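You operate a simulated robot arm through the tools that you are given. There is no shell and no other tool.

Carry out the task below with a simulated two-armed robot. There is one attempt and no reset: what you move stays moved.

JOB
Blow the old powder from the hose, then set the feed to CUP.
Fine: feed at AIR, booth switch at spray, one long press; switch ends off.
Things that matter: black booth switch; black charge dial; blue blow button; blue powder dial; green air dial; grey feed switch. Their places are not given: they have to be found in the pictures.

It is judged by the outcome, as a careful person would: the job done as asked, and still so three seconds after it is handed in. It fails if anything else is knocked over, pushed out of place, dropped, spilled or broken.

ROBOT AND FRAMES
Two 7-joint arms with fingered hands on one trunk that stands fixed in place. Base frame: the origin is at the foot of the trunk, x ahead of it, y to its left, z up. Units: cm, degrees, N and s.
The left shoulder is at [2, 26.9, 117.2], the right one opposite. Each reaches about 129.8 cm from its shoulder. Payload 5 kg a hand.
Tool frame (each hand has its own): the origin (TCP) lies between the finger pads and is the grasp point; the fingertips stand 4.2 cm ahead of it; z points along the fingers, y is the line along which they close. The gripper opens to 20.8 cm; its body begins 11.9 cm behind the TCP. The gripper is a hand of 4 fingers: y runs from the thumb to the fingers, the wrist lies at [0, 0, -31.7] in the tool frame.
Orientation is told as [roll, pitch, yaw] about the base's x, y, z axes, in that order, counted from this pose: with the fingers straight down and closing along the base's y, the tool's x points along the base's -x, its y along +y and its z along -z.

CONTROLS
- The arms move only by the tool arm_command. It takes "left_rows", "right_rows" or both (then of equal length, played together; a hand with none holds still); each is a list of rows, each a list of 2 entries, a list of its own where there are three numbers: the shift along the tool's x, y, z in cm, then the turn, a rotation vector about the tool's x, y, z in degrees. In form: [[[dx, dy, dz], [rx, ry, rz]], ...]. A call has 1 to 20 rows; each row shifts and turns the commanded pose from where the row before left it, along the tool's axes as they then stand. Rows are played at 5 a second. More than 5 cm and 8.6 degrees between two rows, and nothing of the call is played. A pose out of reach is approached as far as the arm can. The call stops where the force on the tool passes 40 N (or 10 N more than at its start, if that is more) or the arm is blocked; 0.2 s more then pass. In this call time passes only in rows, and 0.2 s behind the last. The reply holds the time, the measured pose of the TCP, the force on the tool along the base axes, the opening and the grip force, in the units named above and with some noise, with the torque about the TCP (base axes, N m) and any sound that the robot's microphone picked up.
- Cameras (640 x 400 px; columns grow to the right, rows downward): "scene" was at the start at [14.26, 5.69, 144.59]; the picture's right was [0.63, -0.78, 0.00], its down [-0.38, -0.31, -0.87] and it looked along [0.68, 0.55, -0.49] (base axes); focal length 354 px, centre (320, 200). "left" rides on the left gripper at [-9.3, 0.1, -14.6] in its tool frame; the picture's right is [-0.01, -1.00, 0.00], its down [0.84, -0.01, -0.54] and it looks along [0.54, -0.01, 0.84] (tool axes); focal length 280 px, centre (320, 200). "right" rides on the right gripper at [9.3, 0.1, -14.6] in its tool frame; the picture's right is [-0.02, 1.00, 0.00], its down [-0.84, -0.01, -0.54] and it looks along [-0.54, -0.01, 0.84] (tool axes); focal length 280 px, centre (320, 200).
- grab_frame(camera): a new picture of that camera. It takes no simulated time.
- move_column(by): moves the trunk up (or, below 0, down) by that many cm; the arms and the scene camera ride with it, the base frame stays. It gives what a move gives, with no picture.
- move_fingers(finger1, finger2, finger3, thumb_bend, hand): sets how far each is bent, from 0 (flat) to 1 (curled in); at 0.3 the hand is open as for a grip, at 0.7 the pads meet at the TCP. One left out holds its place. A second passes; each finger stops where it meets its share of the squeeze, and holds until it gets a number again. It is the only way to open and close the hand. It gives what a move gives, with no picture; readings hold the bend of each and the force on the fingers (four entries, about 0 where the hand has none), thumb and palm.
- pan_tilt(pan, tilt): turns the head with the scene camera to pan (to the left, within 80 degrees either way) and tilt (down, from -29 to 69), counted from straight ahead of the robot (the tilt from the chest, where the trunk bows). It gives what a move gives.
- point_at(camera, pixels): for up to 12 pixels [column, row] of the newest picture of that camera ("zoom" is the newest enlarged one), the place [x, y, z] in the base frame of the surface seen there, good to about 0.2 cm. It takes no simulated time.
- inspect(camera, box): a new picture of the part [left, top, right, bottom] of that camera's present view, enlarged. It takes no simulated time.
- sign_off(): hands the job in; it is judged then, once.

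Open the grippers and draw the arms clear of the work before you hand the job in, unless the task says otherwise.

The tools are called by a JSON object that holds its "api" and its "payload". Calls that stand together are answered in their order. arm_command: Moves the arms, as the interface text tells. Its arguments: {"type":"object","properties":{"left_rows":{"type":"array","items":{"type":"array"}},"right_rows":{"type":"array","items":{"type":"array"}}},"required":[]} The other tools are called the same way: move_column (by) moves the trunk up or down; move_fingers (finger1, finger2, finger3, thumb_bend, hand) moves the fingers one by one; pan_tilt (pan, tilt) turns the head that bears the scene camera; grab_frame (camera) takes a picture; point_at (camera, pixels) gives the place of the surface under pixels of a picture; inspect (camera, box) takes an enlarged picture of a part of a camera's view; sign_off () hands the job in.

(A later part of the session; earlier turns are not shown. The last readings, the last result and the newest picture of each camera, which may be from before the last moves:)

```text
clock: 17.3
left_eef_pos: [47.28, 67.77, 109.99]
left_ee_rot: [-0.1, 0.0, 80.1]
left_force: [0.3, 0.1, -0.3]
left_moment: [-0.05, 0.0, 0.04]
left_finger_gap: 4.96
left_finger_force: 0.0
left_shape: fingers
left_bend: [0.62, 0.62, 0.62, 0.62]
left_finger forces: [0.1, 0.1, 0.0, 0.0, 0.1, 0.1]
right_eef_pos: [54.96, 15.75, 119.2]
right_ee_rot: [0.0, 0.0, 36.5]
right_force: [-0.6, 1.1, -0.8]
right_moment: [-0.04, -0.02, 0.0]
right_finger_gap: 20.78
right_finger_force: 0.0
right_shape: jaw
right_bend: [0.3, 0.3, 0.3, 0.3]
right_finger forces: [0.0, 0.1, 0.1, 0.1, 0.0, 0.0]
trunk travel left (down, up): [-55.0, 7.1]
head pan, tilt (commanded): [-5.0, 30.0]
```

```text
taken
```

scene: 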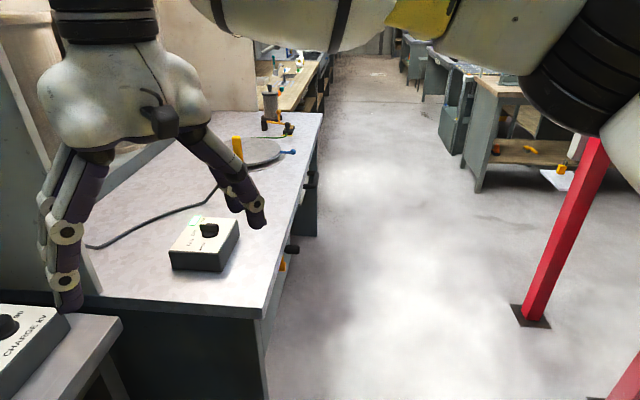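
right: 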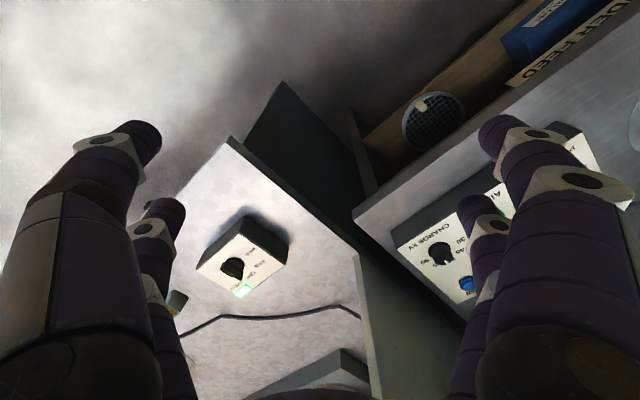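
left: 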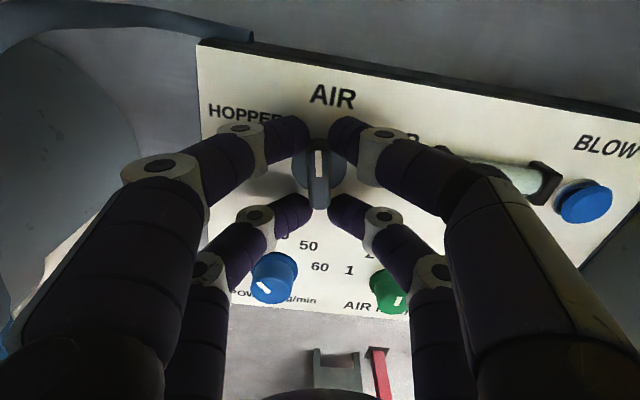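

The grey wall starts at y≈44 for x≈80, so the booth switch is reachable by coming in along y≈20–30. I check what's on the right side before parking the right arm there.

{"api": "point_at", "payload": {"camera": "scene", "pixels": [[560, 240], [530, 318], [625, 390], [590, 160], [300, 40], [430, 20], [580, 60], [500, 40], [240, 300], [315, 130], [210, 230], [262, 185]]}}

{"api": "pan_tilt", "payload": {"pan": -45, "tilt": 30}}

{"api": "grab_frame", "payload": {"camera": "scene"}}

```text
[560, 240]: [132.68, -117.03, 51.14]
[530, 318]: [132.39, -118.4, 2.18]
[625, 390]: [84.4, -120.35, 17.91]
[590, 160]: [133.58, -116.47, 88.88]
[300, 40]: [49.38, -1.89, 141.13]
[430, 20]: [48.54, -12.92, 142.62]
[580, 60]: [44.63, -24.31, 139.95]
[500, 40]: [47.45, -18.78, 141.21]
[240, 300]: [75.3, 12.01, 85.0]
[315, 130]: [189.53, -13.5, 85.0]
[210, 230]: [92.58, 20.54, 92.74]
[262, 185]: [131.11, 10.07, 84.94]
```

```text
clock: 18.4
left_eef_pos: [47.37, 67.66, 110.04]
left_ee_rot: [0.0, 0.0, 80.1]
left_force: [0.1, -0.4, -0.4]
left_moment: [-0.01, -0.02, 0.0]
left_finger_gap: 4.96
left_finger_force: 0.0
left_shape: fingers
left_bend: [0.62, 0.62, 0.62, 0.62]
left_finger forces: [0.0, 0.0, 0.1, 0.0, 0.0, 0.0]
right_eef_pos: [54.92, 15.73, 119.15]
right_ee_rot: [0.0, 0.0, 36.6]
right_force: [0.4, 0.1, 0.0]
right_moment: [-0.03, 0.03, 0.01]
right_finger_gap: 20.76
right_finger_force: 0.0
right_shape: jaw
right_bend: [0.3, 0.3, 0.3, 0.3]
right_finger forces: [0.1, 0.0, 0.0, 0.0, 0.1, 0.0]
trunk travel left (down, up): [-55.0, 7.1]
head pan, tilt (commanded): [-45.0, 30.0]
```

```text
taken
```

scene: 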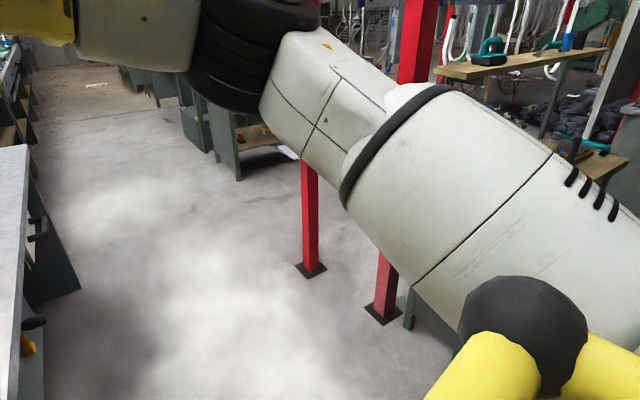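

The right side is free floor (posts at y≈−117). I park the right arm back to about (40, −29, 119).

{"api": "arm_command", "payload": {"right_rows": [[[3.53, -2.48, 0], [0, 0, 0]], [[3.53, -2.48, 0], [0, 0, 0]], [[3.53, -2.48, 0], [0, 0, 0]], [[3.53, -2.48, 0], [0, 0, 0]], [[3.53, -2.48, 0], [0, 0, 0]], [[3.53, -2.48, 0], [0, 0, 0]], [[3.53, -2.48, 0], [0, 0, 0]], [[3.53, -2.48, 0], [0, 0, 0]], [[3.53, -2.48, 0], [0, 0, 0]], [[3.53, -2.48, 0], [0, 0, 0]], [[3.53, -2.48, 0], [0, 0, 0]]]}}

{"api": "pan_tilt", "payload": {"pan": 15, "tilt": 28}}

{"api": "grab_frame", "payload": {"camera": "scene"}}

```text
clock: 20.8
left_eef_pos: [47.15, 67.64, 110.16]
left_ee_rot: [-0.2, -0.1, 80.1]
left_force: [-0.5, -0.9, 1.2]
left_moment: [0.09, -0.02, 0.02]
left_finger_gap: 4.94
left_finger_force: 0.0
left_shape: fingers
left_bend: [0.62, 0.62, 0.62, 0.62]
left_finger forces: [0.0, 0.0, 0.0, 0.0, 0.1, 0.0]
right_eef_pos: [39.63, -29.32, 119.14]
right_ee_rot: [0.1, 0.0, 36.5]
right_force: [-0.6, -1.1, -0.6]
right_moment: [0.12, 0.01, -0.01]
right_finger_gap: 20.79
right_finger_force: 0.1
right_shape: jaw
right_bend: [0.3, 0.3, 0.3, 0.3]
right_finger forces: [0.0, 0.1, 0.0, 0.0, 0.0, 0.1]
trunk travel left (down, up): [-55.0, 7.1]
head pan, tilt (commanded): [-45.0, 30.0]
```

```text
clock: 22.1
left_eef_pos: [47.3, 67.72, 110.07]
left_ee_rot: [0.0, -0.1, 80.1]
left_force: [0.1, 0.0, 0.2]
left_moment: [-0.03, 0.02, 0.0]
left_finger_gap: 4.94
left_finger_force: 0.1
left_shape: fingers
left_bend: [0.62, 0.62, 0.62, 0.62]
left_finger forces: [0.0, 0.1, 0.1, 0.0, 0.0, 0.1]
right_eef_pos: [39.76, -29.16, 119.25]
right_ee_rot: [0.0, -0.1, 36.4]
right_force: [0.0, 0.4, -0.8]
right_moment: [-0.01, 0.01, 0.01]
right_finger_gap: 20.79
right_finger_force: 0.0
right_shape: jaw
right_bend: [0.3, 0.3, 0.3, 0.3]
right_finger forces: [0.1, 0.1, 0.0, 0.0, 0.1, 0.1]
trunk travel left (down, up): [-55.0, 7.1]
head pan, tilt (commanded): [15.0, 28.0]
```

```text
taken
```

scene: 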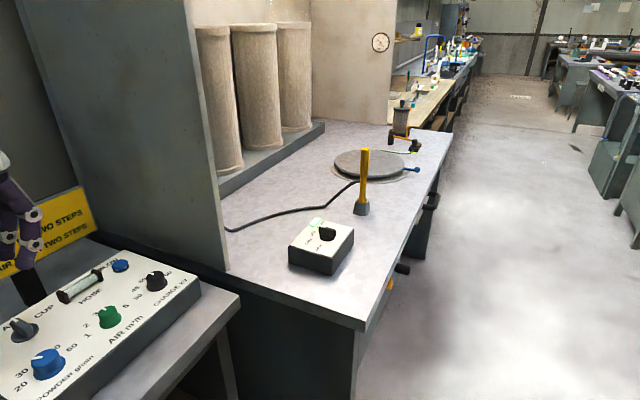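

The view is clear. I enlarge the booth box and measure it, plus the yellow post at (363,180) near it.

{"api": "point_at", "payload": {"camera": "scene", "pixels": [[364, 152], [362, 210], [355, 212], [370, 208], [310, 222], [330, 240], [360, 160], [290, 245], [353, 232], [307, 262], [320, 220]]}}

{"api": "inspect", "payload": {"camera": "scene", "box": [280, 205, 376, 280]}}

{"api": "point_at", "payload": {"camera": "zoom", "pixels": [[275, 140], [315, 160], [290, 190], [355, 195], [320, 235], [240, 105], [200, 110], [155, 140], [110, 190], [300, 115], [480, 170], [60, 250]]}}

```text
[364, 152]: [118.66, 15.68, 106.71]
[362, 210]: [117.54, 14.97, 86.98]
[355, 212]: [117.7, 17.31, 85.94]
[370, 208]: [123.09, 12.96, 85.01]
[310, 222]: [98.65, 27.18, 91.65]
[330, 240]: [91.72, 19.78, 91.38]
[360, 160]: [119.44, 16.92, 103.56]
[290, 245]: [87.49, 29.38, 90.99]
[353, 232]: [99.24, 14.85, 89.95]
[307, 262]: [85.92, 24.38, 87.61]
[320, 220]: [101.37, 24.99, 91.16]
```

```text
5.33 times, centred on (328, 242) of scene
```

zoom: 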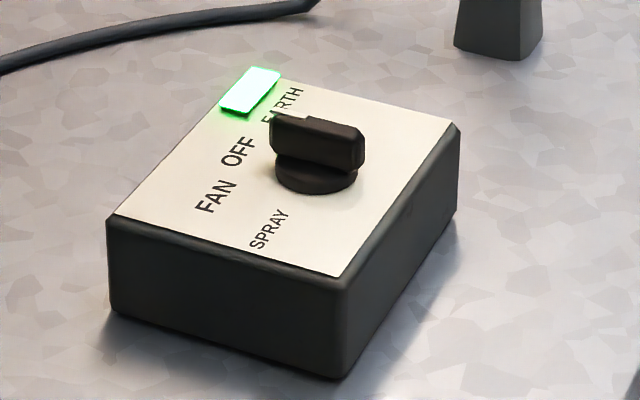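

```text
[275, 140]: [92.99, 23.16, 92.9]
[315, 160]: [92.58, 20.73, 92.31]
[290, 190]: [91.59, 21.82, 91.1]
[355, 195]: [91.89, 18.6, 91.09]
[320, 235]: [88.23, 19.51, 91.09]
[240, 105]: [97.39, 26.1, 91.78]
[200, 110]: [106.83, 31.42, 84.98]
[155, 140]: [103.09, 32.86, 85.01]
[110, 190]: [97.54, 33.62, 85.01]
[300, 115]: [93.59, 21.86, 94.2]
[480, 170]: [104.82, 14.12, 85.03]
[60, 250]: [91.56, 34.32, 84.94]
```

The yellow post is ~25 cm beyond the knob, fine. I raise the left hand, bring it across to about (52, 28, 122), away from the wall.

{"api": "arm_command", "payload": {"left_rows": [[[0, 0, -4], [0, 0, 0]], [[0, 0, -4], [0, 0, 0]], [[0, 0, -4], [0, 0, 0]], [[4.25, -1.28, 0], [0, 0, 0]], [[4.25, -1.28, 0], [0, 0, 0]], [[4.25, -1.28, 0], [0, 0, 0]], [[4.25, -1.28, 0], [0, 0, 0]], [[4.25, -1.28, 0], [0, 0, 0]], [[4.25, -1.28, 0], [0, 0, 0]], [[4.25, -1.28, 0], [0, 0, 0]], [[4.25, -1.28, 0], [0, 0, 0]], [[4.25, -1.28, 0], [0, 0, 0]], [[0, 0, 0], [0, 0, 8]], [[0, 0, 0], [0, 0, 8]], [[0, 0, 0], [0, 0, 8]], [[0, 0, 0], [0, 0, 8]], [[0, 0, 0], [0, 0, 8]], [[0, 0, 0], [0, 0, 8]], [[0, 0, 0], [0, 0, 8]], [[0, 0, 0], [0, 0, 8]]]}}

{"api": "grab_frame", "payload": {"camera": "scene"}}

{"api": "grab_frame", "payload": {"camera": "left"}}

```text
clock: 26.3
left_eef_pos: [51.7, 28.17, 121.91]
left_ee_rot: [0.0, 0.1, 15.8]
left_force: [0.2, -0.1, -0.1]
left_moment: [-0.02, 0.01, 0.02]
left_finger_gap: 4.96
left_finger_force: 0.0
left_shape: fingers
left_bend: [0.62, 0.62, 0.62, 0.62]
left_finger forces: [0.0, 0.0, 0.0, 0.0, 0.0, 0.0]
right_eef_pos: [39.7, -29.12, 119.08]
right_ee_rot: [0.0, 0.1, 36.4]
right_force: [0.0, 0.3, -0.7]
right_moment: [0.03, 0.02, 0.0]
right_finger_gap: 20.78
right_finger_force: 0.0
right_shape: jaw
right_bend: [0.3, 0.3, 0.3, 0.3]
right_finger forces: [0.1, 0.0, 0.0, 0.1, 0.0, 0.0]
trunk travel left (down, up): [-55.0, 7.1]
head pan, tilt (commanded): [15.0, 28.0]
```

```text
taken
```

scene: 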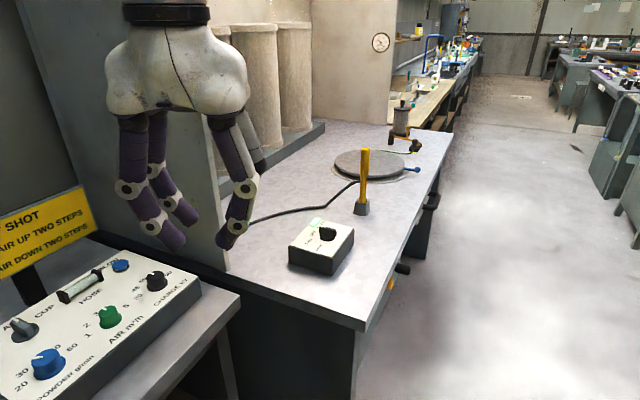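

```text
taken
```

left: 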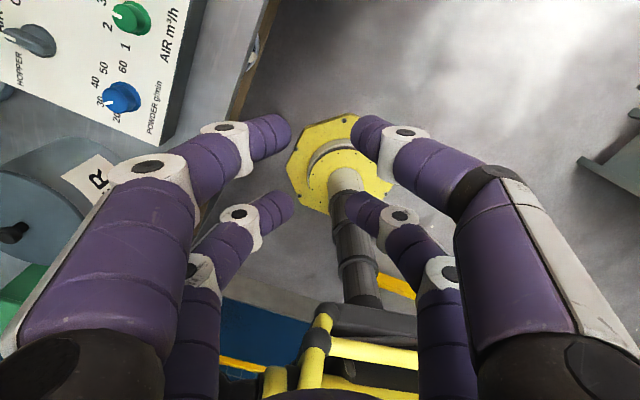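

At (51.7, 28.2, 121.9), yaw 15.8°. I keep turning toward yaw −100° so the finger pairs will straddle the booth bar.

{"api": "arm_command", "payload": {"left_rows": [[[0, 0, 0], [0, 0, 8.27]], [[0, 0, 0], [0, 0, 8.27]], [[0, 0, 0], [0, 0, 8.27]], [[0, 0, 0], [0, 0, 8.27]], [[0, 0, 0], [0, 0, 8.27]], [[0, 0, 0], [0, 0, 8.27]], [[0, 0, 0], [0, 0, 8.27]], [[0, 0, 0], [0, 0, 8.27]], [[0, 0, 0], [0, 0, 8.27]], [[0, 0, 0], [0, 0, 8.27]], [[0, 0, 0], [0, 0, 8.27]], [[0, 0, 0], [0, 0, 8.27]], [[0, 0, 0], [0, 0, 8.27]], [[0, 0, 0], [0, 0, 8.27]]]}}

{"api": "grab_frame", "payload": {"camera": "scene"}}

```text
clock: 29.3
left_eef_pos: [51.9, 28.19, 121.96]
left_ee_rot: [0.0, -0.1, -99.8]
left_force: [-0.1, -0.2, -0.5]
left_moment: [-0.02, 0.03, 0.01]
left_finger_gap: 4.96
left_finger_force: 0.0
left_shape: fingers
left_bend: [0.62, 0.62, 0.62, 0.62]
left_finger forces: [0.0, 0.0, 0.1, 0.0, 0.0, 0.0]
right_eef_pos: [39.69, -29.19, 119.09]
right_ee_rot: [-0.1, 0.1, 36.6]
right_force: [-0.8, -0.6, 0.7]
right_moment: [0.01, 0.03, 0.03]
right_finger_gap: 20.79
right_finger_force: 0.0
right_shape: jaw
right_bend: [0.3, 0.3, 0.3, 0.3]
right_finger forces: [0.0, 0.0, 0.0, 0.0, 0.0, 0.1]
trunk travel left (down, up): [-55.0, 7.1]
head pan, tilt (commanded): [15.0, 28.0]
```

```text
taken
```

scene: 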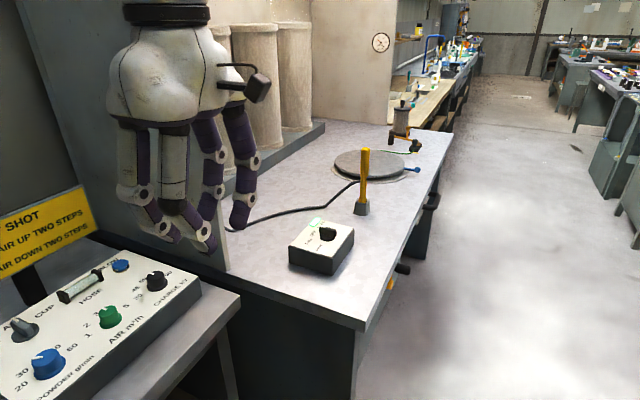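

Yaw −99.8° reached. Now I move forward along tool y to hover over the booth switch at about (93.3, 21, 118).

{"api": "arm_command", "payload": {"left_rows": [[[0, 4.2, 0.4], [0, 0, 0]], [[0, 4.2, 0.4], [0, 0, 0]], [[0, 4.2, 0.4], [0, 0, 0]], [[0, 4.2, 0.4], [0, 0, 0]], [[0, 4.2, 0.4], [0, 0, 0]], [[0, 4.2, 0.4], [0, 0, 0]], [[0, 4.2, 0.4], [0, 0, 0]], [[0, 4.2, 0.4], [0, 0, 0]], [[0, 4.2, 0.4], [0, 0, 0]], [[0, 4.2, 0.4], [0, 0, 0]], [[0, 0, 0], [0, 0, 0]]]}}

{"api": "grab_frame", "payload": {"camera": "scene"}}

{"api": "grab_frame", "payload": {"camera": "left"}}

```text
clock: 31.7
left_eef_pos: [76.63, 30.08, 116.94]
left_ee_rot: [0.2, 0.0, -99.8]
left_force: [-1.0, 0.2, 0.7]
left_moment: [0.06, -0.07, -0.01]
left_finger_gap: 5.0
left_finger_force: 0.0
left_shape: fingers
left_bend: [0.62, 0.62, 0.62, 0.62]
left_finger forces: [0.0, 0.1, 0.0, 0.0, 0.0, 0.0]
left hand out of reach, approached as far as the arm can: row 5, 6, 7, 8, 9, 10
right_eef_pos: [39.67, -29.21, 119.1]
right_ee_rot: [0.0, -0.2, 36.5]
right_force: [-0.5, -0.6, -0.4]
right_moment: [0.06, -0.09, 0.03]
right_finger_gap: 20.79
right_finger_force: 0.0
right_shape: jaw
right_bend: [0.3, 0.3, 0.3, 0.3]
right_finger forces: [0.0, 0.1, 0.1, 0.0, 0.0, 0.1]
trunk travel left (down, up): [-55.0, 7.1]
head pan, tilt (commanded): [15.0, 28.0]
```

```text
taken
```

scene: 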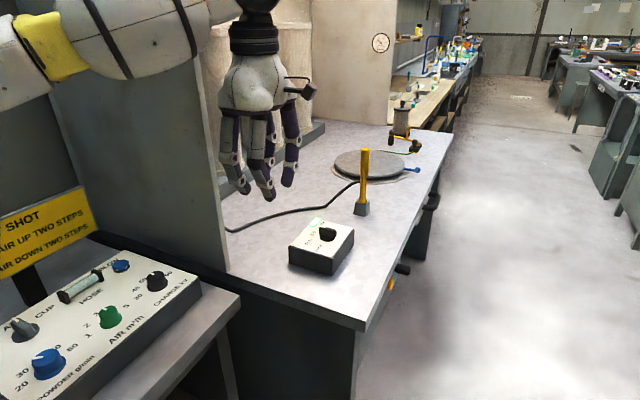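

```text
taken
```

left: 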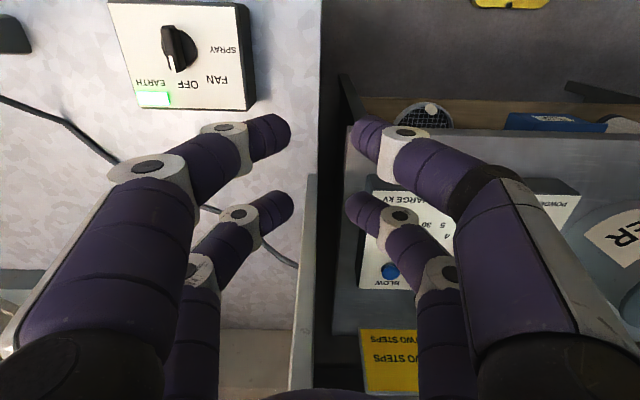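

The arm stops at (76.6, 30.1, 117) – at this yaw the reach is limited. I test whether a more natural yaw lets it reach further, still in free air above the bench.

{"api": "arm_command", "payload": {"left_rows": [[[0, 0, 0], [0, 0, -8]], [[0, 0, 0], [0, 0, -8]], [[0, 0, 0], [0, 0, -8]], [[0, 0, 0], [0, 0, -8]], [[0, 0, 0], [0, 0, -8]], [[0, 0, 0], [0, 0, -8]]]}}

{"api": "grab_frame", "payload": {"camera": "scene"}}

```text
clock: 33.1
left_eef_pos: [76.53, 30.23, 116.72]
left_ee_rot: [0.0, -0.2, -51.6]
left_force: [-0.1, -0.6, -1.1]
left_moment: [0.02, -0.02, -0.03]
left_finger_gap: 4.99
left_finger_force: 0.0
left_shape: fingers
left_bend: [0.62, 0.62, 0.62, 0.62]
left_finger forces: [0.1, 0.0, 0.0, 0.0, 0.0, 0.0]
right_eef_pos: [39.74, -29.17, 119.11]
right_ee_rot: [0.1, 0.0, 36.5]
right_force: [-0.3, -0.6, -0.1]
right_moment: [0.02, 0.01, 0.0]
right_finger_gap: 20.78
right_finger_force: 0.0
right_shape: jaw
right_bend: [0.3, 0.3, 0.3, 0.3]
right_finger forces: [0.0, 0.0, 0.0, 0.0, 0.0, 0.0]
trunk travel left (down, up): [-55.0, 7.1]
head pan, tilt (commanded): [15.0, 28.0]
```

```text
taken
```

scene: 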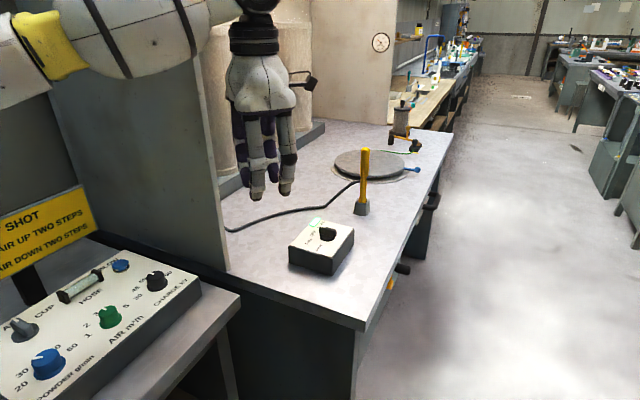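

The commanded pose was re-based to the reached one. I rotate further to yaw ≈ −10° while lowering to z≈105 (tips ~101, still above the box), then probe forward reach.

{"api": "arm_command", "payload": {"left_rows": [[[0, 0, 2.4], [0, 0, -8.3]], [[0, 0, 2.4], [0, 0, -8.3]], [[0, 0, 2.4], [0, 0, -8.3]], [[0, 0, 2.4], [0, 0, -8.3]], [[0, 0, 2.4], [0, 0, -8.3]], [[-2, -2, 0], [0, 0, 0]], [[-4, 0, 0], [0, 0, 0]], [[-4, 0, 0], [0, 0, 0]]]}}

{"api": "grab_frame", "payload": {"camera": "scene"}}

```text
clock: 34.9
left_eef_pos: [79.89, 30.6, 104.52]
left_ee_rot: [-0.2, -0.2, -10.2]
left_force: [-0.7, 0.3, -0.1]
left_moment: [-0.04, 0.0, 0.0]
left_finger_gap: 4.99
left_finger_force: 0.0
left_shape: fingers
left_bend: [0.62, 0.62, 0.62, 0.62]
left_finger forces: [0.0, 0.0, 0.0, 0.1, 0.0, 0.0]
left hand out of reach, approached as far as the arm can: row 6, 7, 8
right_eef_pos: [39.7, -29.15, 119.22]
right_ee_rot: [0.1, 0.0, 36.4]
right_force: [-0.6, 0.3, 0.0]
right_moment: [0.02, 0.0, 0.01]
right_finger_gap: 20.79
right_finger_force: 0.0
right_shape: jaw
right_bend: [0.3, 0.3, 0.3, 0.3]
right_finger forces: [0.0, 0.0, 0.0, 0.0, 0.1, 0.0]
trunk travel left (down, up): [-55.0, 7.1]
head pan, tilt (commanded): [15.0, 28.0]
```

```text
taken
```

scene: 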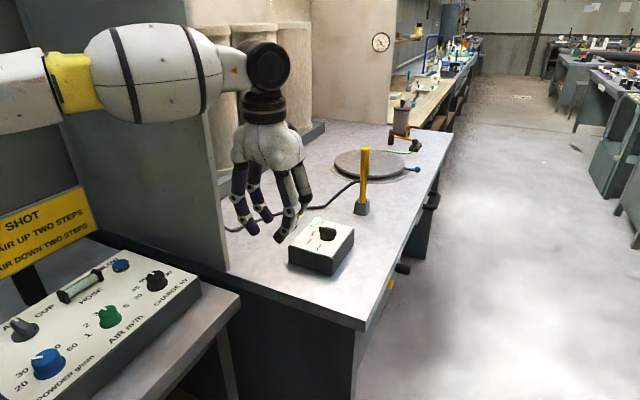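

Vertical-hand reach ends at x≈80, so for the booth switch I'll tilt the hand forward (~35°) and push the bar with one fingertip. I back up and raise a little while tilting about tool y.

{"api": "arm_command", "payload": {"left_rows": [[[1, 0, -1], [0, -7, 0]], [[1, 0, -1], [0, -7, 0]], [[1, 0, -1], [0, -7, 0]], [[1, 0, -1], [0, -7, 0]], [[1, 0, -1], [0, -7, 0]], [[0, 0, 0], [0, 0, 0]]]}}

{"api": "move_fingers", "payload": {"hand": "left", "finger1": 0.62, "finger2": 0.4, "finger3": 0.62, "thumb_bend": 0.62}}

{"api": "grab_frame", "payload": {"camera": "left"}}

{"api": "grab_frame", "payload": {"camera": "scene"}}

```text
clock: 36.3
left_eef_pos: [73.97, 31.58, 107.97]
left_ee_rot: [0.0, -35.1, -10.3]
left_force: [0.5, 0.3, -0.1]
left_moment: [0.0, 0.04, 0.01]
left_finger_gap: 4.98
left_finger_force: 0.0
left_shape: fingers
left_bend: [0.62, 0.62, 0.62, 0.62]
left_finger forces: [0.1, 0.0, 0.1, 0.1, 0.1, 0.0]
right_eef_pos: [39.69, -29.23, 119.09]
right_ee_rot: [0.0, 0.1, 36.4]
right_force: [0.6, 0.2, -0.7]
right_moment: [0.05, 0.06, 0.03]
right_finger_gap: 20.76
right_finger_force: 0.1
right_shape: jaw
right_bend: [0.3, 0.3, 0.3, 0.3]
right_finger forces: [0.1, 0.0, 0.0, 0.1, 0.0, 0.0]
trunk travel left (down, up): [-55.0, 7.1]
head pan, tilt (commanded): [15.0, 28.0]
```

```text
clock: 37.3
left_eef_pos: [73.92, 31.59, 108.15]
left_ee_rot: [0.1, -35.0, -10.2]
left_force: [-1.4, -0.6, -0.6]
left_moment: [0.0, 0.02, -0.01]
left_finger_gap: 4.98
left_finger_force: 0.0
left_shape: fingers
left_bend: [0.62, 0.4, 0.62, 0.62]
left_finger forces: [0.0, 0.0, 0.0, 0.1, 0.0, 0.1]
right_eef_pos: [39.69, -28.94, 119.34]
right_ee_rot: [0.1, 0.0, 36.5]
right_force: [0.9, -1.0, 0.9]
right_moment: [-0.03, 0.02, 0.02]
right_finger_gap: 20.8
right_finger_force: 0.0
right_shape: jaw
right_bend: [0.3, 0.3, 0.3, 0.3]
right_finger forces: [0.1, 0.0, 0.1, 0.0, 0.0, 0.0]
trunk travel left (down, up): [-55.0, 7.1]
head pan, tilt (commanded): [15.0, 28.0]
```

```text
taken
```

left: 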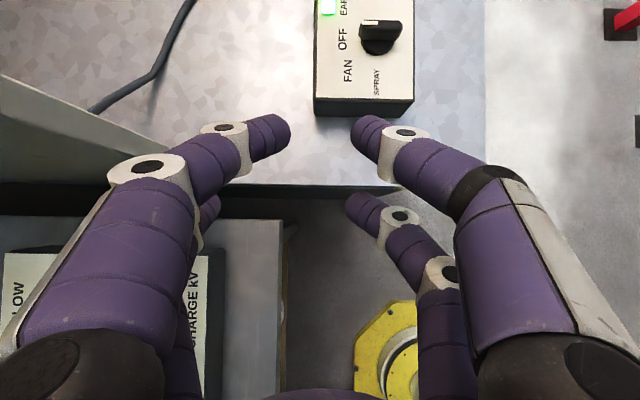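

```text
taken
```

scene: 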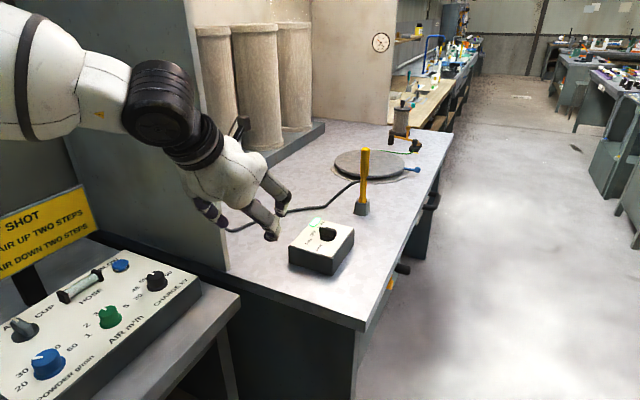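

Finger2 is the left-rear finger and finger3 the right-rear (lowest under tilt). The left camera now looks straight down at the booth box; I enlarge it to verify the pointer.

{"api": "inspect", "payload": {"camera": "left", "box": [300, 0, 430, 120]}}

{"api": "point_at", "payload": {"camera": "zoom", "pixels": [[200, 85], [330, 200], [220, 175], [375, 120], [395, 210], [300, 115], [480, 150], [280, 230], [170, 60], [310, 175]]}}

```text
3.33 times, centred on (365, 60) of left
```

zoom: 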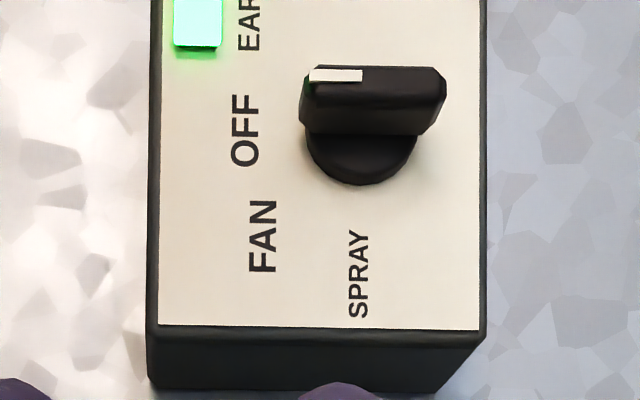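

```text
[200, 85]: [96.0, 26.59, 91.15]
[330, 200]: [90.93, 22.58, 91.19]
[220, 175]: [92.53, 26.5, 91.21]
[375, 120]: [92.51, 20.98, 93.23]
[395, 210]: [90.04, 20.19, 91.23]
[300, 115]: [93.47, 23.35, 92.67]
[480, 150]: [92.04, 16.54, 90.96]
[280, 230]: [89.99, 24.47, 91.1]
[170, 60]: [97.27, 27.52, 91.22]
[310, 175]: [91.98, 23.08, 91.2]
```

Pointer clearly on OFF, FAN at ~45° and SPRAY at ~90° counter-clockwise. Now I make a pusher: finger3 extended (0.5), the others curled away.

{"api": "move_fingers", "payload": {"hand": "left", "finger1": 0.95, "finger2": 0.95, "finger3": 0.5, "thumb_bend": 0.95}}

{"api": "grab_frame", "payload": {"camera": "left"}}

{"api": "inspect", "payload": {"camera": "scene", "box": [120, 50, 360, 280]}}

```text
clock: 38.3
left_eef_pos: [73.93, 31.64, 107.99]
left_ee_rot: [-0.1, -35.1, -10.3]
left_force: [-0.4, -0.6, 0.0]
left_moment: [-0.02, -0.01, 0.0]
left_finger_gap: 0.59
left_finger_force: 0.2
left_shape: fingers
left_bend: [0.95, 0.95, 0.5, 0.9]
left_finger forces: [0.0, 0.0, 0.1, 0.0, 0.0, 0.0]
right_eef_pos: [39.66, -29.2, 119.23]
right_ee_rot: [-0.1, 0.1, 36.5]
right_force: [1.0, 0.6, 0.1]
right_moment: [-0.01, 0.02, -0.02]
right_finger_gap: 20.8
right_finger_force: 0.1
right_shape: jaw
right_bend: [0.3, 0.3, 0.3, 0.3]
right_finger forces: [0.0, 0.1, 0.1, 0.0, 0.0, 0.0]
trunk travel left (down, up): [-55.0, 7.1]
head pan, tilt (commanded): [15.0, 28.0]
```

```text
taken
```

left: 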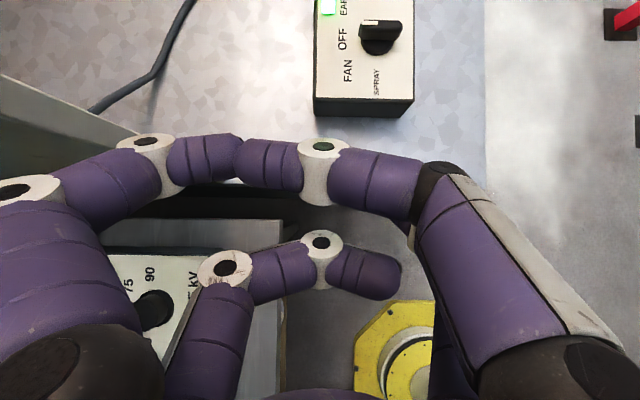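

```text
1.74 times, centred on (240, 165) of scene
```

zoom: 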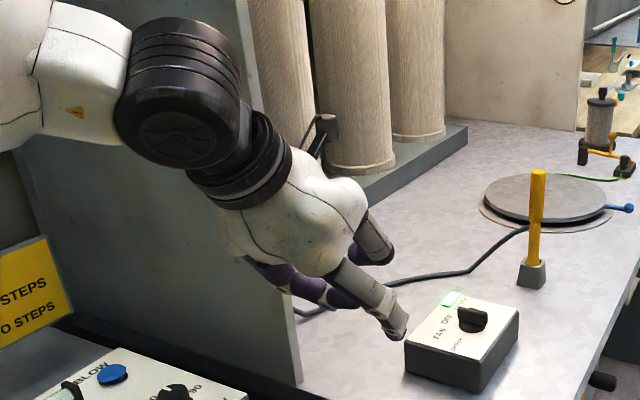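

In the scene view the finger3 tip is at zoom (398,335). I measure points on it to know its offset from the TCP.

{"api": "point_at", "payload": {"camera": "zoom", "pixels": [[398, 338], [405, 325], [388, 325], [400, 332], [392, 338], [385, 310], [400, 310], [372, 300], [330, 310], [285, 295]]}}

{"api": "inspect", "payload": {"camera": "scene", "box": [220, 170, 370, 290]}}

```text
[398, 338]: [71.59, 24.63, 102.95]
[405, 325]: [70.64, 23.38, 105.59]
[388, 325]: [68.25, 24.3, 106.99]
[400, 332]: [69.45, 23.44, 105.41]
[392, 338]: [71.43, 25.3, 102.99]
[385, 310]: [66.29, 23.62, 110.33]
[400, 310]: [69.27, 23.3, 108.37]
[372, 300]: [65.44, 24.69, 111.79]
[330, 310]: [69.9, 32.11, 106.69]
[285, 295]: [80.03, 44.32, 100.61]
```

```text
3.33 times, centred on (295, 230) of scene
```

zoom: 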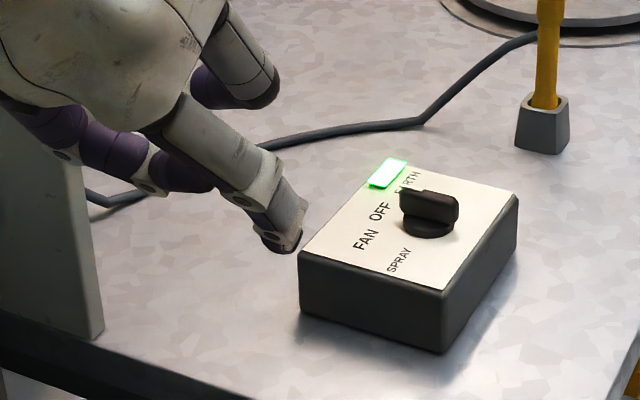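

The finger3 tip bottom is at ≈(71.8, 25, 102.8), i.e. about (−2.2, −6.7, −5.2) from the TCP. I check how low the curled fingers hang.

{"api": "point_at", "payload": {"camera": "zoom", "pixels": [[150, 190], [185, 190], [170, 180], [120, 170], [65, 150], [250, 100], [275, 95], [240, 105], [280, 250], [265, 240], [295, 240], [300, 215]]}}

{"api": "point_at", "payload": {"camera": "left", "pixels": [[370, 275], [320, 245], [260, 280], [300, 270], [390, 280], [240, 160], [300, 165]]}}

```text
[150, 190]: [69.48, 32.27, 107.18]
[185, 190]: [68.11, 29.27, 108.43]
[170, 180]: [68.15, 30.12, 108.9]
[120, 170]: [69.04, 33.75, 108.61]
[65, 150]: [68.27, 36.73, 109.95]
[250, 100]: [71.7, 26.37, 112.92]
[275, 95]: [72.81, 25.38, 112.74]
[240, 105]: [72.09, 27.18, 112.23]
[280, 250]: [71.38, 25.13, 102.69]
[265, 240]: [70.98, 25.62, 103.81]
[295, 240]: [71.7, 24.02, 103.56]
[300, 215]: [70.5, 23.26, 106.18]
```

```text
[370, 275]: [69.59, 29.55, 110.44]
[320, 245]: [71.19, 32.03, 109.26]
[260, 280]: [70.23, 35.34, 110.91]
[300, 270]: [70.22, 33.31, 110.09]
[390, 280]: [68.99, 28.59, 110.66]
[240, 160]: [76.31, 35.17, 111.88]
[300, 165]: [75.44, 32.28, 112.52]
```

The pusher tip hangs about 4 cm below the curled fingers, enough clearance. Booth knob center ≈(93.2, 20.95), tail end at (92.8, 18.5). I move above the start point robot-side of the tail (tip at ≈(89.3, 19.2)), staying 6 cm high.

{"api": "arm_command", "payload": {"left_rows": [[[-2.49, -0.53, 2.73], [0, 0, 0]], [[-2.49, -0.53, 2.73], [0, 0, 0]], [[-2.49, -0.53, 2.73], [0, 0, 0]], [[-2.49, -0.53, 2.73], [0, 0, 0]], [[-2.49, -0.53, 2.73], [0, 0, 0]], [[0, 0, 0], [0, 0, 0]]]}}

{"api": "inspect", "payload": {"camera": "scene", "box": [230, 140, 390, 290]}}

{"api": "grab_frame", "payload": {"camera": "left"}}

```text
clock: 39.7
left_eef_pos: [91.19, 25.5, 104.16]
left_ee_rot: [0.1, -35.0, -10.1]
left_force: [0.0, 0.6, 1.1]
left_moment: [0.05, -0.02, 0.02]
left_finger_gap: 0.59
left_finger_force: 0.0
left_shape: fingers
left_bend: [0.95, 0.95, 0.5, 0.91]
left_finger forces: [0.0, 0.1, 0.1, 0.1, 0.0, 0.1]
right_eef_pos: [39.62, -29.2, 119.2]
right_ee_rot: [0.0, -0.2, 36.5]
right_force: [-0.8, -0.3, 0.7]
right_moment: [0.03, -0.1, 0.02]
right_finger_gap: 20.81
right_finger_force: 0.0
right_shape: jaw
right_bend: [0.3, 0.3, 0.3, 0.3]
right_finger forces: [0.0, 0.0, 0.0, 0.0, 0.0, 0.0]
trunk travel left (down, up): [-55.0, 7.1]
head pan, tilt (commanded): [15.0, 28.0]
```

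```text
2.67 times, centred on (310, 215) of scene
```

zoom: 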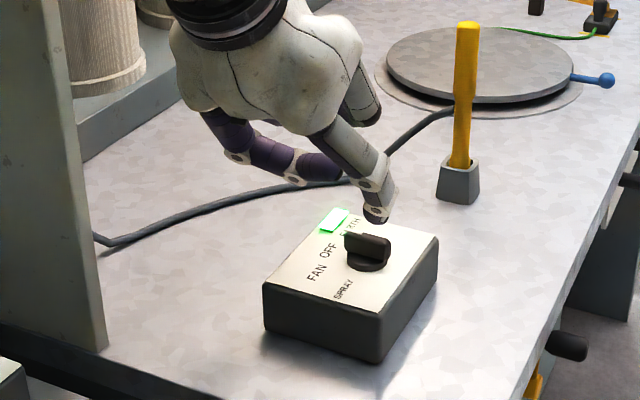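

```text
taken
```

left: 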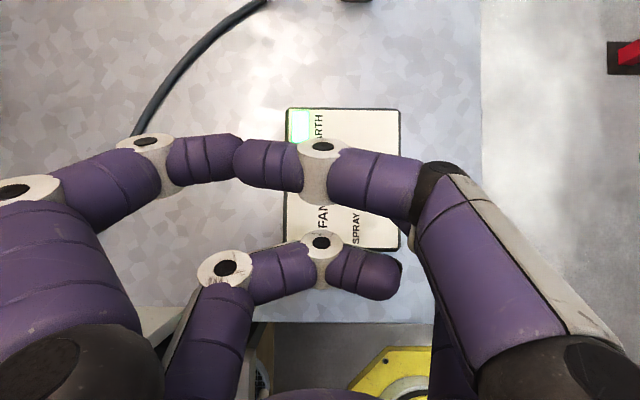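

I verify the tip's position from the scene zoom around (378,215) before going down.

{"api": "point_at", "payload": {"camera": "zoom", "pixels": [[378, 222], [368, 212], [388, 215], [378, 210], [350, 243], [388, 250], [365, 262], [370, 240], [388, 240], [348, 235]]}}

```text
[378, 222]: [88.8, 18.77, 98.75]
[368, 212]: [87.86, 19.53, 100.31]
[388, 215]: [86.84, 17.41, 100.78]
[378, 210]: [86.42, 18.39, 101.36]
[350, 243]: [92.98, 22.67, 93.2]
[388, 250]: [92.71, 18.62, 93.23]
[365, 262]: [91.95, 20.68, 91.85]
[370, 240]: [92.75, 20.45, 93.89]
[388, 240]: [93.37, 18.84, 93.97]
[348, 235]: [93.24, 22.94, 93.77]
```

Tip bottom at (88.8, 18.8, 98.75), bar's rear face at x≈92.7. I go straight down 6.5 cm.

{"api": "arm_command", "payload": {"left_rows": [[[1.265, 0, 1.8], [0, 0, 0]], [[1.265, 0, 1.8], [0, 0, 0]], [[1.2, 0, 1.7], [0, 0, 0]], [[0, 0, 0], [0, 0, 0]]]}}

{"api": "inspect", "payload": {"camera": "scene", "box": [270, 170, 370, 270]}}

```text
clock: 40.7
left_eef_pos: [91.2, 25.49, 97.63]
left_ee_rot: [0.1, -35.0, -10.2]
left_force: [-0.5, 0.0, -0.6]
left_moment: [0.01, -0.03, 0.0]
left_finger_gap: 0.62
left_finger_force: 0.1
left_shape: fingers
left_bend: [0.95, 0.95, 0.5, 0.91]
left_finger forces: [0.0, 0.0, 0.0, 0.0, 0.0, 0.0]
right_eef_pos: [39.83, -29.14, 119.24]
right_ee_rot: [0.1, 0.0, 36.3]
right_force: [0.1, -0.6, 0.7]
right_moment: [0.0, 0.01, -0.04]
right_finger_gap: 20.81
right_finger_force: 0.1
right_shape: jaw
right_bend: [0.3, 0.3, 0.3, 0.3]
right_finger forces: [0.0, 0.0, 0.0, 0.0, 0.1, 0.0]
trunk travel left (down, up): [-55.0, 7.1]
head pan, tilt (commanded): [15.0, 28.0]
```

```text
4.00 times, centred on (320, 220) of scene
```

zoom: 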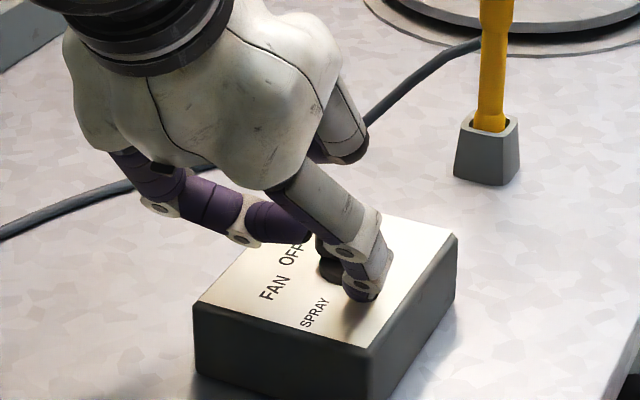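

The fingertip is beside the knob on its robot side, just above the plate. I push forward (+x) along the start of the arc, then check.

{"api": "arm_command", "payload": {"left_rows": [[[-0.988, 0.626, 0.695], [0, 0, 0]], [[-0.988, 0.626, 0.695], [0, 0, 0]], [[-0.471, -0.373, 0.331], [0, 0, 0]], [[-0.541, -0.225, 0.38], [0, 0, 0]], [[0, 0, 0], [0, 0, 0]]]}}

{"api": "inspect", "payload": {"camera": "scene", "box": [280, 190, 370, 270]}}

{"api": "grab_frame", "payload": {"camera": "left"}}

```text
clock: 41.9
left_eef_pos: [94.8, 25.78, 97.64]
left_ee_rot: [0.0, -35.1, -10.2]
left_force: [-1.5, -2.3, 10.6]
left_moment: [-0.87, 0.26, -0.05]
left_finger_gap: 0.61
left_finger_force: 7.0
left_shape: fingers
left_bend: [0.95, 0.95, 0.47, 0.91]
left_finger forces: [0.1, 0.1, 13.4, 0.1, 0.0, 0.1]
right_eef_pos: [39.76, -29.13, 119.29]
right_ee_rot: [0.0, 0.0, 36.4]
right_force: [-0.1, 0.3, 0.5]
right_moment: [0.01, 0.03, 0.0]
right_finger_gap: 20.8
right_finger_force: 0.1
right_shape: jaw
right_bend: [0.3, 0.3, 0.3, 0.3]
right_finger forces: [0.0, 0.1, 0.0, 0.0, 0.1, 0.0]
trunk travel left (down, up): [-55.0, 7.1]
head pan, tilt (commanded): [15.0, 28.0]
```

```text
5.00 times, centred on (325, 230) of scene
```

zoom: 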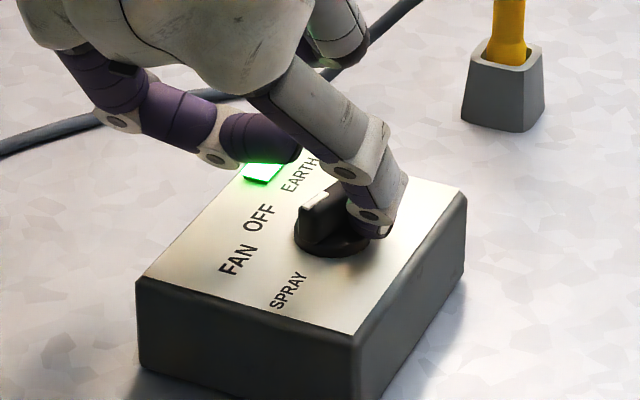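

```text
taken
```

left: 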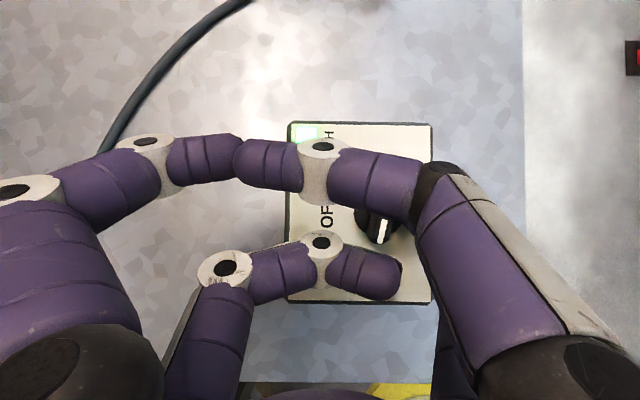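

The knob has turned; force on finger3 is 13 N with a vertical part of 10.6 N. I enlarge the knob in both views.

{"api": "inspect", "payload": {"camera": "left", "box": [285, 110, 445, 310]}}

{"api": "inspect", "payload": {"camera": "scene", "box": [315, 205, 365, 255]}}

{"api": "point_at", "payload": {"camera": "zoom", "pixels": [[275, 125], [240, 150], [250, 220], [330, 250], [300, 170], [330, 270], [390, 265], [245, 245]]}}

```text
2.00 times, centred on (365, 210) of left
```

zoom: 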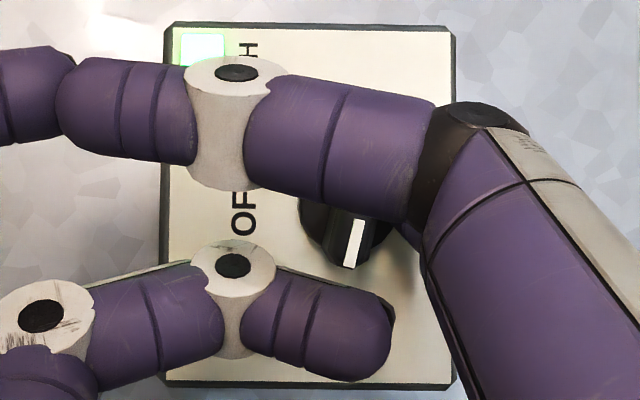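

```text
8.00 times, centred on (340, 230) of scene
```

zoom: 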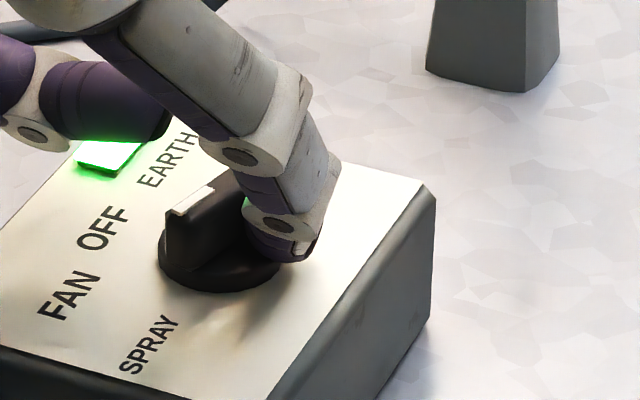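

```text
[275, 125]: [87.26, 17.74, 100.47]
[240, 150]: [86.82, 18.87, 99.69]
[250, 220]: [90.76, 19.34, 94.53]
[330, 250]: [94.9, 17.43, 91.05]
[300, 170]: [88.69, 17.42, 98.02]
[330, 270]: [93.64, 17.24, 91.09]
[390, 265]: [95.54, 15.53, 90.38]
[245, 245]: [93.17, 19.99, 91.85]
```

The white pointer mark now runs parallel to the box side toward the robot, i.e. toward SPRAY. I lift the finger off and back away to see where the switch settled.

{"api": "arm_command", "payload": {"left_rows": [[[-0.575, 0, -0.818], [0, 0, 0]], [[-1.15, 0, -1.636], [0, 0, 0]], [[-2.3, 0, -3.27], [0, 0, 0]], [[2.4, -0.54, -1.7], [0, 0, 0]], [[2.4, -0.54, -1.7], [0, 0, 0]], [[2.4, -0.54, -1.7], [0, 0, 0]], [[2.4, -0.54, -1.7], [0, 0, 0]], [[0, 0, 0], [0, 0, 0]]]}}

{"api": "inspect", "payload": {"camera": "scene", "box": [270, 190, 380, 280]}}

{"api": "grab_frame", "payload": {"camera": "left"}}

```text
clock: 43.7
left_eef_pos: [82.83, 25.81, 104.48]
left_ee_rot: [0.0, -35.0, -10.2]
left_force: [0.2, -0.3, -0.7]
left_moment: [-0.02, 0.01, -0.03]
left_finger_gap: 0.57
left_finger_force: 0.1
left_shape: fingers
left_bend: [0.95, 0.95, 0.5, 0.91]
left_finger forces: [0.1, 0.1, 0.0, 0.1, 0.1, 0.0]
right_eef_pos: [39.66, -29.14, 119.16]
right_ee_rot: [-0.1, 0.0, 36.5]
right_force: [0.6, -0.8, -0.4]
right_moment: [-0.02, 0.04, -0.01]
right_finger_gap: 20.78
right_finger_force: 0.2
right_shape: jaw
right_bend: [0.3, 0.3, 0.3, 0.3]
right_finger forces: [0.1, 0.0, 0.0, 0.0, 0.0, 0.1]
trunk travel left (down, up): [-55.0, 7.1]
head pan, tilt (commanded): [15.0, 28.0]
```

```text
4.44 times, centred on (325, 235) of scene
```

zoom: 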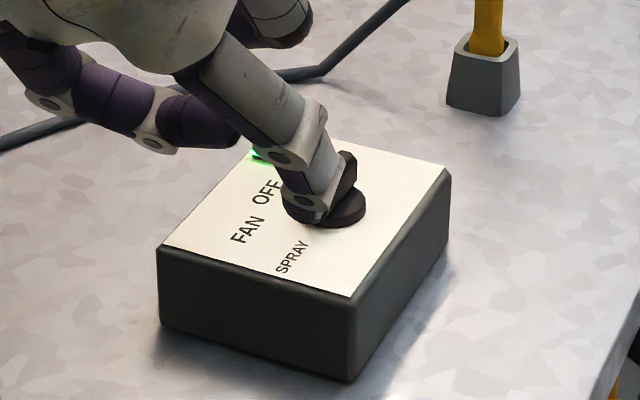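

```text
taken
```

left: 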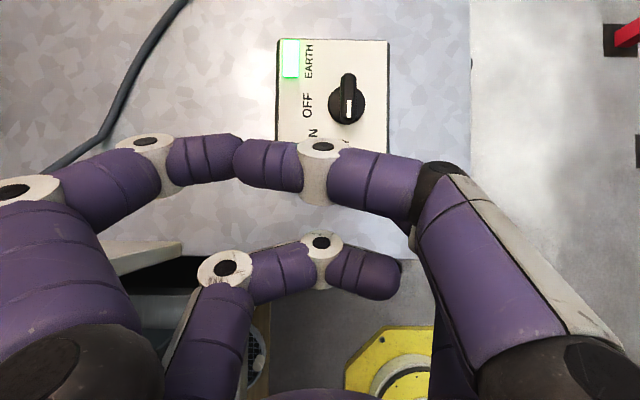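

The knob at (347,100) in the left view now points down toward SPRAY. I enlarge it to check the angle against the labels, and check the box corners did not move.

{"api": "inspect", "payload": {"camera": "left", "box": [265, 30, 405, 150]}}

{"api": "point_at", "payload": {"camera": "zoom", "pixels": [[370, 215], [370, 150], [375, 245], [320, 200], [430, 200], [55, 35], [560, 45], [190, 200], [365, 285], [375, 190]]}}

```text
3.33 times, centred on (335, 90) of left
```

zoom: 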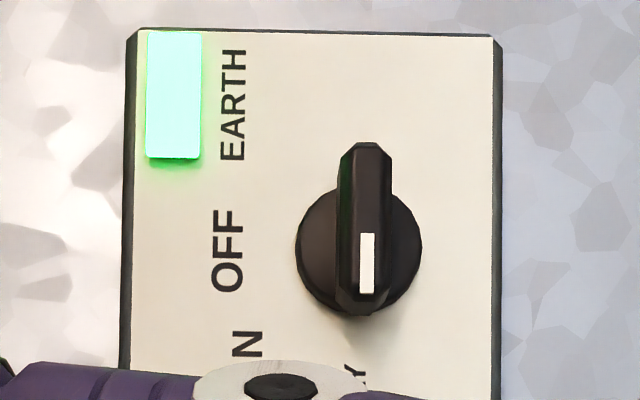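

```text
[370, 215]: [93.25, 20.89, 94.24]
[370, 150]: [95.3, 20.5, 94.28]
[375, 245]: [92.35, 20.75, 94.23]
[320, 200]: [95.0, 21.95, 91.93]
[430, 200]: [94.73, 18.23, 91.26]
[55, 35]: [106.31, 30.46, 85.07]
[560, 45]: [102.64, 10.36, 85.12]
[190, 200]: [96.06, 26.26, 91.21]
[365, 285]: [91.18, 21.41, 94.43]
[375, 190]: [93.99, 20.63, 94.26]
```

Booth switch is at SPRAY and undisturbed otherwise. Next the blow button: I retreat back and cross to above the panel's right part, still high (TCP ≈(68, 57, 110)).

{"api": "arm_command", "payload": {"left_rows": [[[2.455, 0.28, -4.02], [0, 0, 0]], [[2.455, 0.28, -4.02], [0, 0, 0]], [[2.455, 0.28, -4.02], [0, 0, 0]], [[2.455, 0.28, -4.02], [0, 0, 0]], [[0.58, 4.49, 0], [0, 0, 0]], [[0.58, 4.49, 0], [0, 0, 0]], [[0.58, 4.49, 0], [0, 0, 0]], [[0.58, 4.49, 0], [0, 0, 0]], [[0.58, 4.49, 0], [0, 0, 0]], [[0.58, 4.49, 0], [0, 0, 0]], [[0, 0, 0], [0, 0, 0]]]}}

{"api": "move_fingers", "payload": {"hand": "left", "finger3": 0.95, "finger2": 0.5}}

{"api": "pan_tilt", "payload": {"pan": 42, "tilt": 34}}

{"api": "grab_frame", "payload": {"camera": "scene"}}

{"api": "grab_frame", "payload": {"camera": "left"}}

```text
clock: 46.1
left_eef_pos: [67.87, 56.89, 110.26]
left_ee_rot: [0.1, -34.9, -10.3]
left_force: [0.9, -0.4, 0.8]
left_moment: [0.1, 0.04, 0.02]
left_finger_gap: 0.61
left_finger_force: 0.2
left_shape: fingers
left_bend: [0.95, 0.95, 0.5, 0.91]
left_finger forces: [0.1, 0.1, 0.0, 0.1, 0.1, 0.0]
right_eef_pos: [39.67, -29.2, 119.19]
right_ee_rot: [-0.1, 0.0, 36.4]
right_force: [-0.1, -0.8, 0.1]
right_moment: [0.08, -0.03, 0.01]
right_finger_gap: 20.8
right_finger_force: 0.0
right_shape: jaw
right_bend: [0.3, 0.3, 0.3, 0.3]
right_finger forces: [0.1, 0.0, 0.1, 0.0, 0.0, 0.1]
trunk travel left (down, up): [-55.0, 7.1]
head pan, tilt (commanded): [15.0, 28.0]
```

```text
clock: 47.1
left_eef_pos: [67.87, 57.09, 110.17]
left_ee_rot: [-0.1, -34.9, -10.2]
left_force: [0.0, 0.1, -0.2]
left_moment: [-0.02, 0.01, 0.0]
left_finger_gap: 0.61
left_finger_force: 0.0
left_shape: fingers
left_bend: [0.95, 0.5, 0.95, 0.91]
left_finger forces: [0.0, 0.0, 0.1, 0.1, 0.0, 0.0]
right_eef_pos: [39.8, -29.15, 119.2]
right_ee_rot: [0.0, 0.0, 36.5]
right_force: [0.2, -0.2, 0.9]
right_moment: [-0.03, 0.0, 0.0]
right_finger_gap: 20.77
right_finger_force: 0.0
right_shape: jaw
right_bend: [0.3, 0.3, 0.3, 0.3]
right_finger forces: [0.1, 0.0, 0.0, 0.0, 0.1, 0.0]
trunk travel left (down, up): [-55.0, 7.1]
head pan, tilt (commanded): [15.0, 28.0]
```

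```text
clock: 48.0
left_eef_pos: [67.73, 56.99, 110.04]
left_ee_rot: [0.0, -35.1, -10.2]
left_force: [-0.6, 0.4, -0.2]
left_moment: [0.0, -0.02, -0.02]
left_finger_gap: 0.61
left_finger_force: 0.0
left_shape: fingers
left_bend: [0.95, 0.5, 0.95, 0.91]
left_finger forces: [0.0, 0.0, 0.0, 0.1, 0.0, 0.1]
right_eef_pos: [39.74, -29.29, 119.12]
right_ee_rot: [-0.1, 0.0, 36.4]
right_force: [-0.6, 0.3, 0.0]
right_moment: [0.0, -0.01, -0.01]
right_finger_gap: 20.78
right_finger_force: 0.0
right_shape: jaw
right_bend: [0.3, 0.3, 0.3, 0.3]
right_finger forces: [0.1, 0.0, 0.0, 0.0, 0.1, 0.0]
trunk travel left (down, up): [-55.0, 7.1]
head pan, tilt (commanded): [42.0, 34.0]
```

```text
taken
```

scene: 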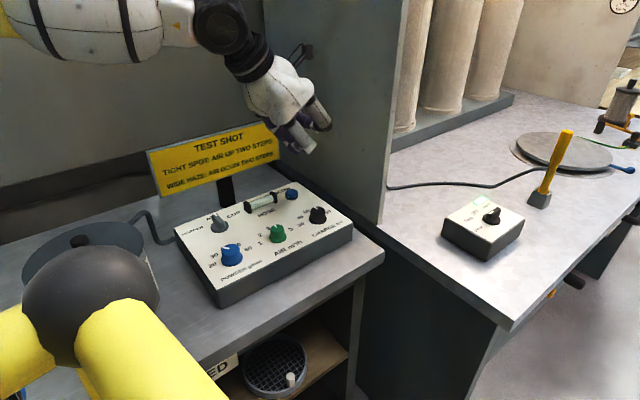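

```text
taken
```

left: 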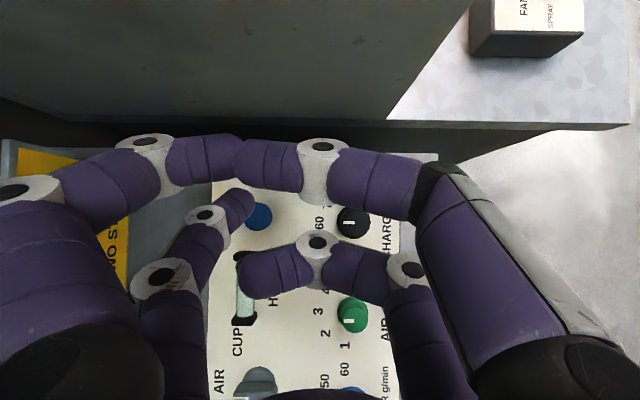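

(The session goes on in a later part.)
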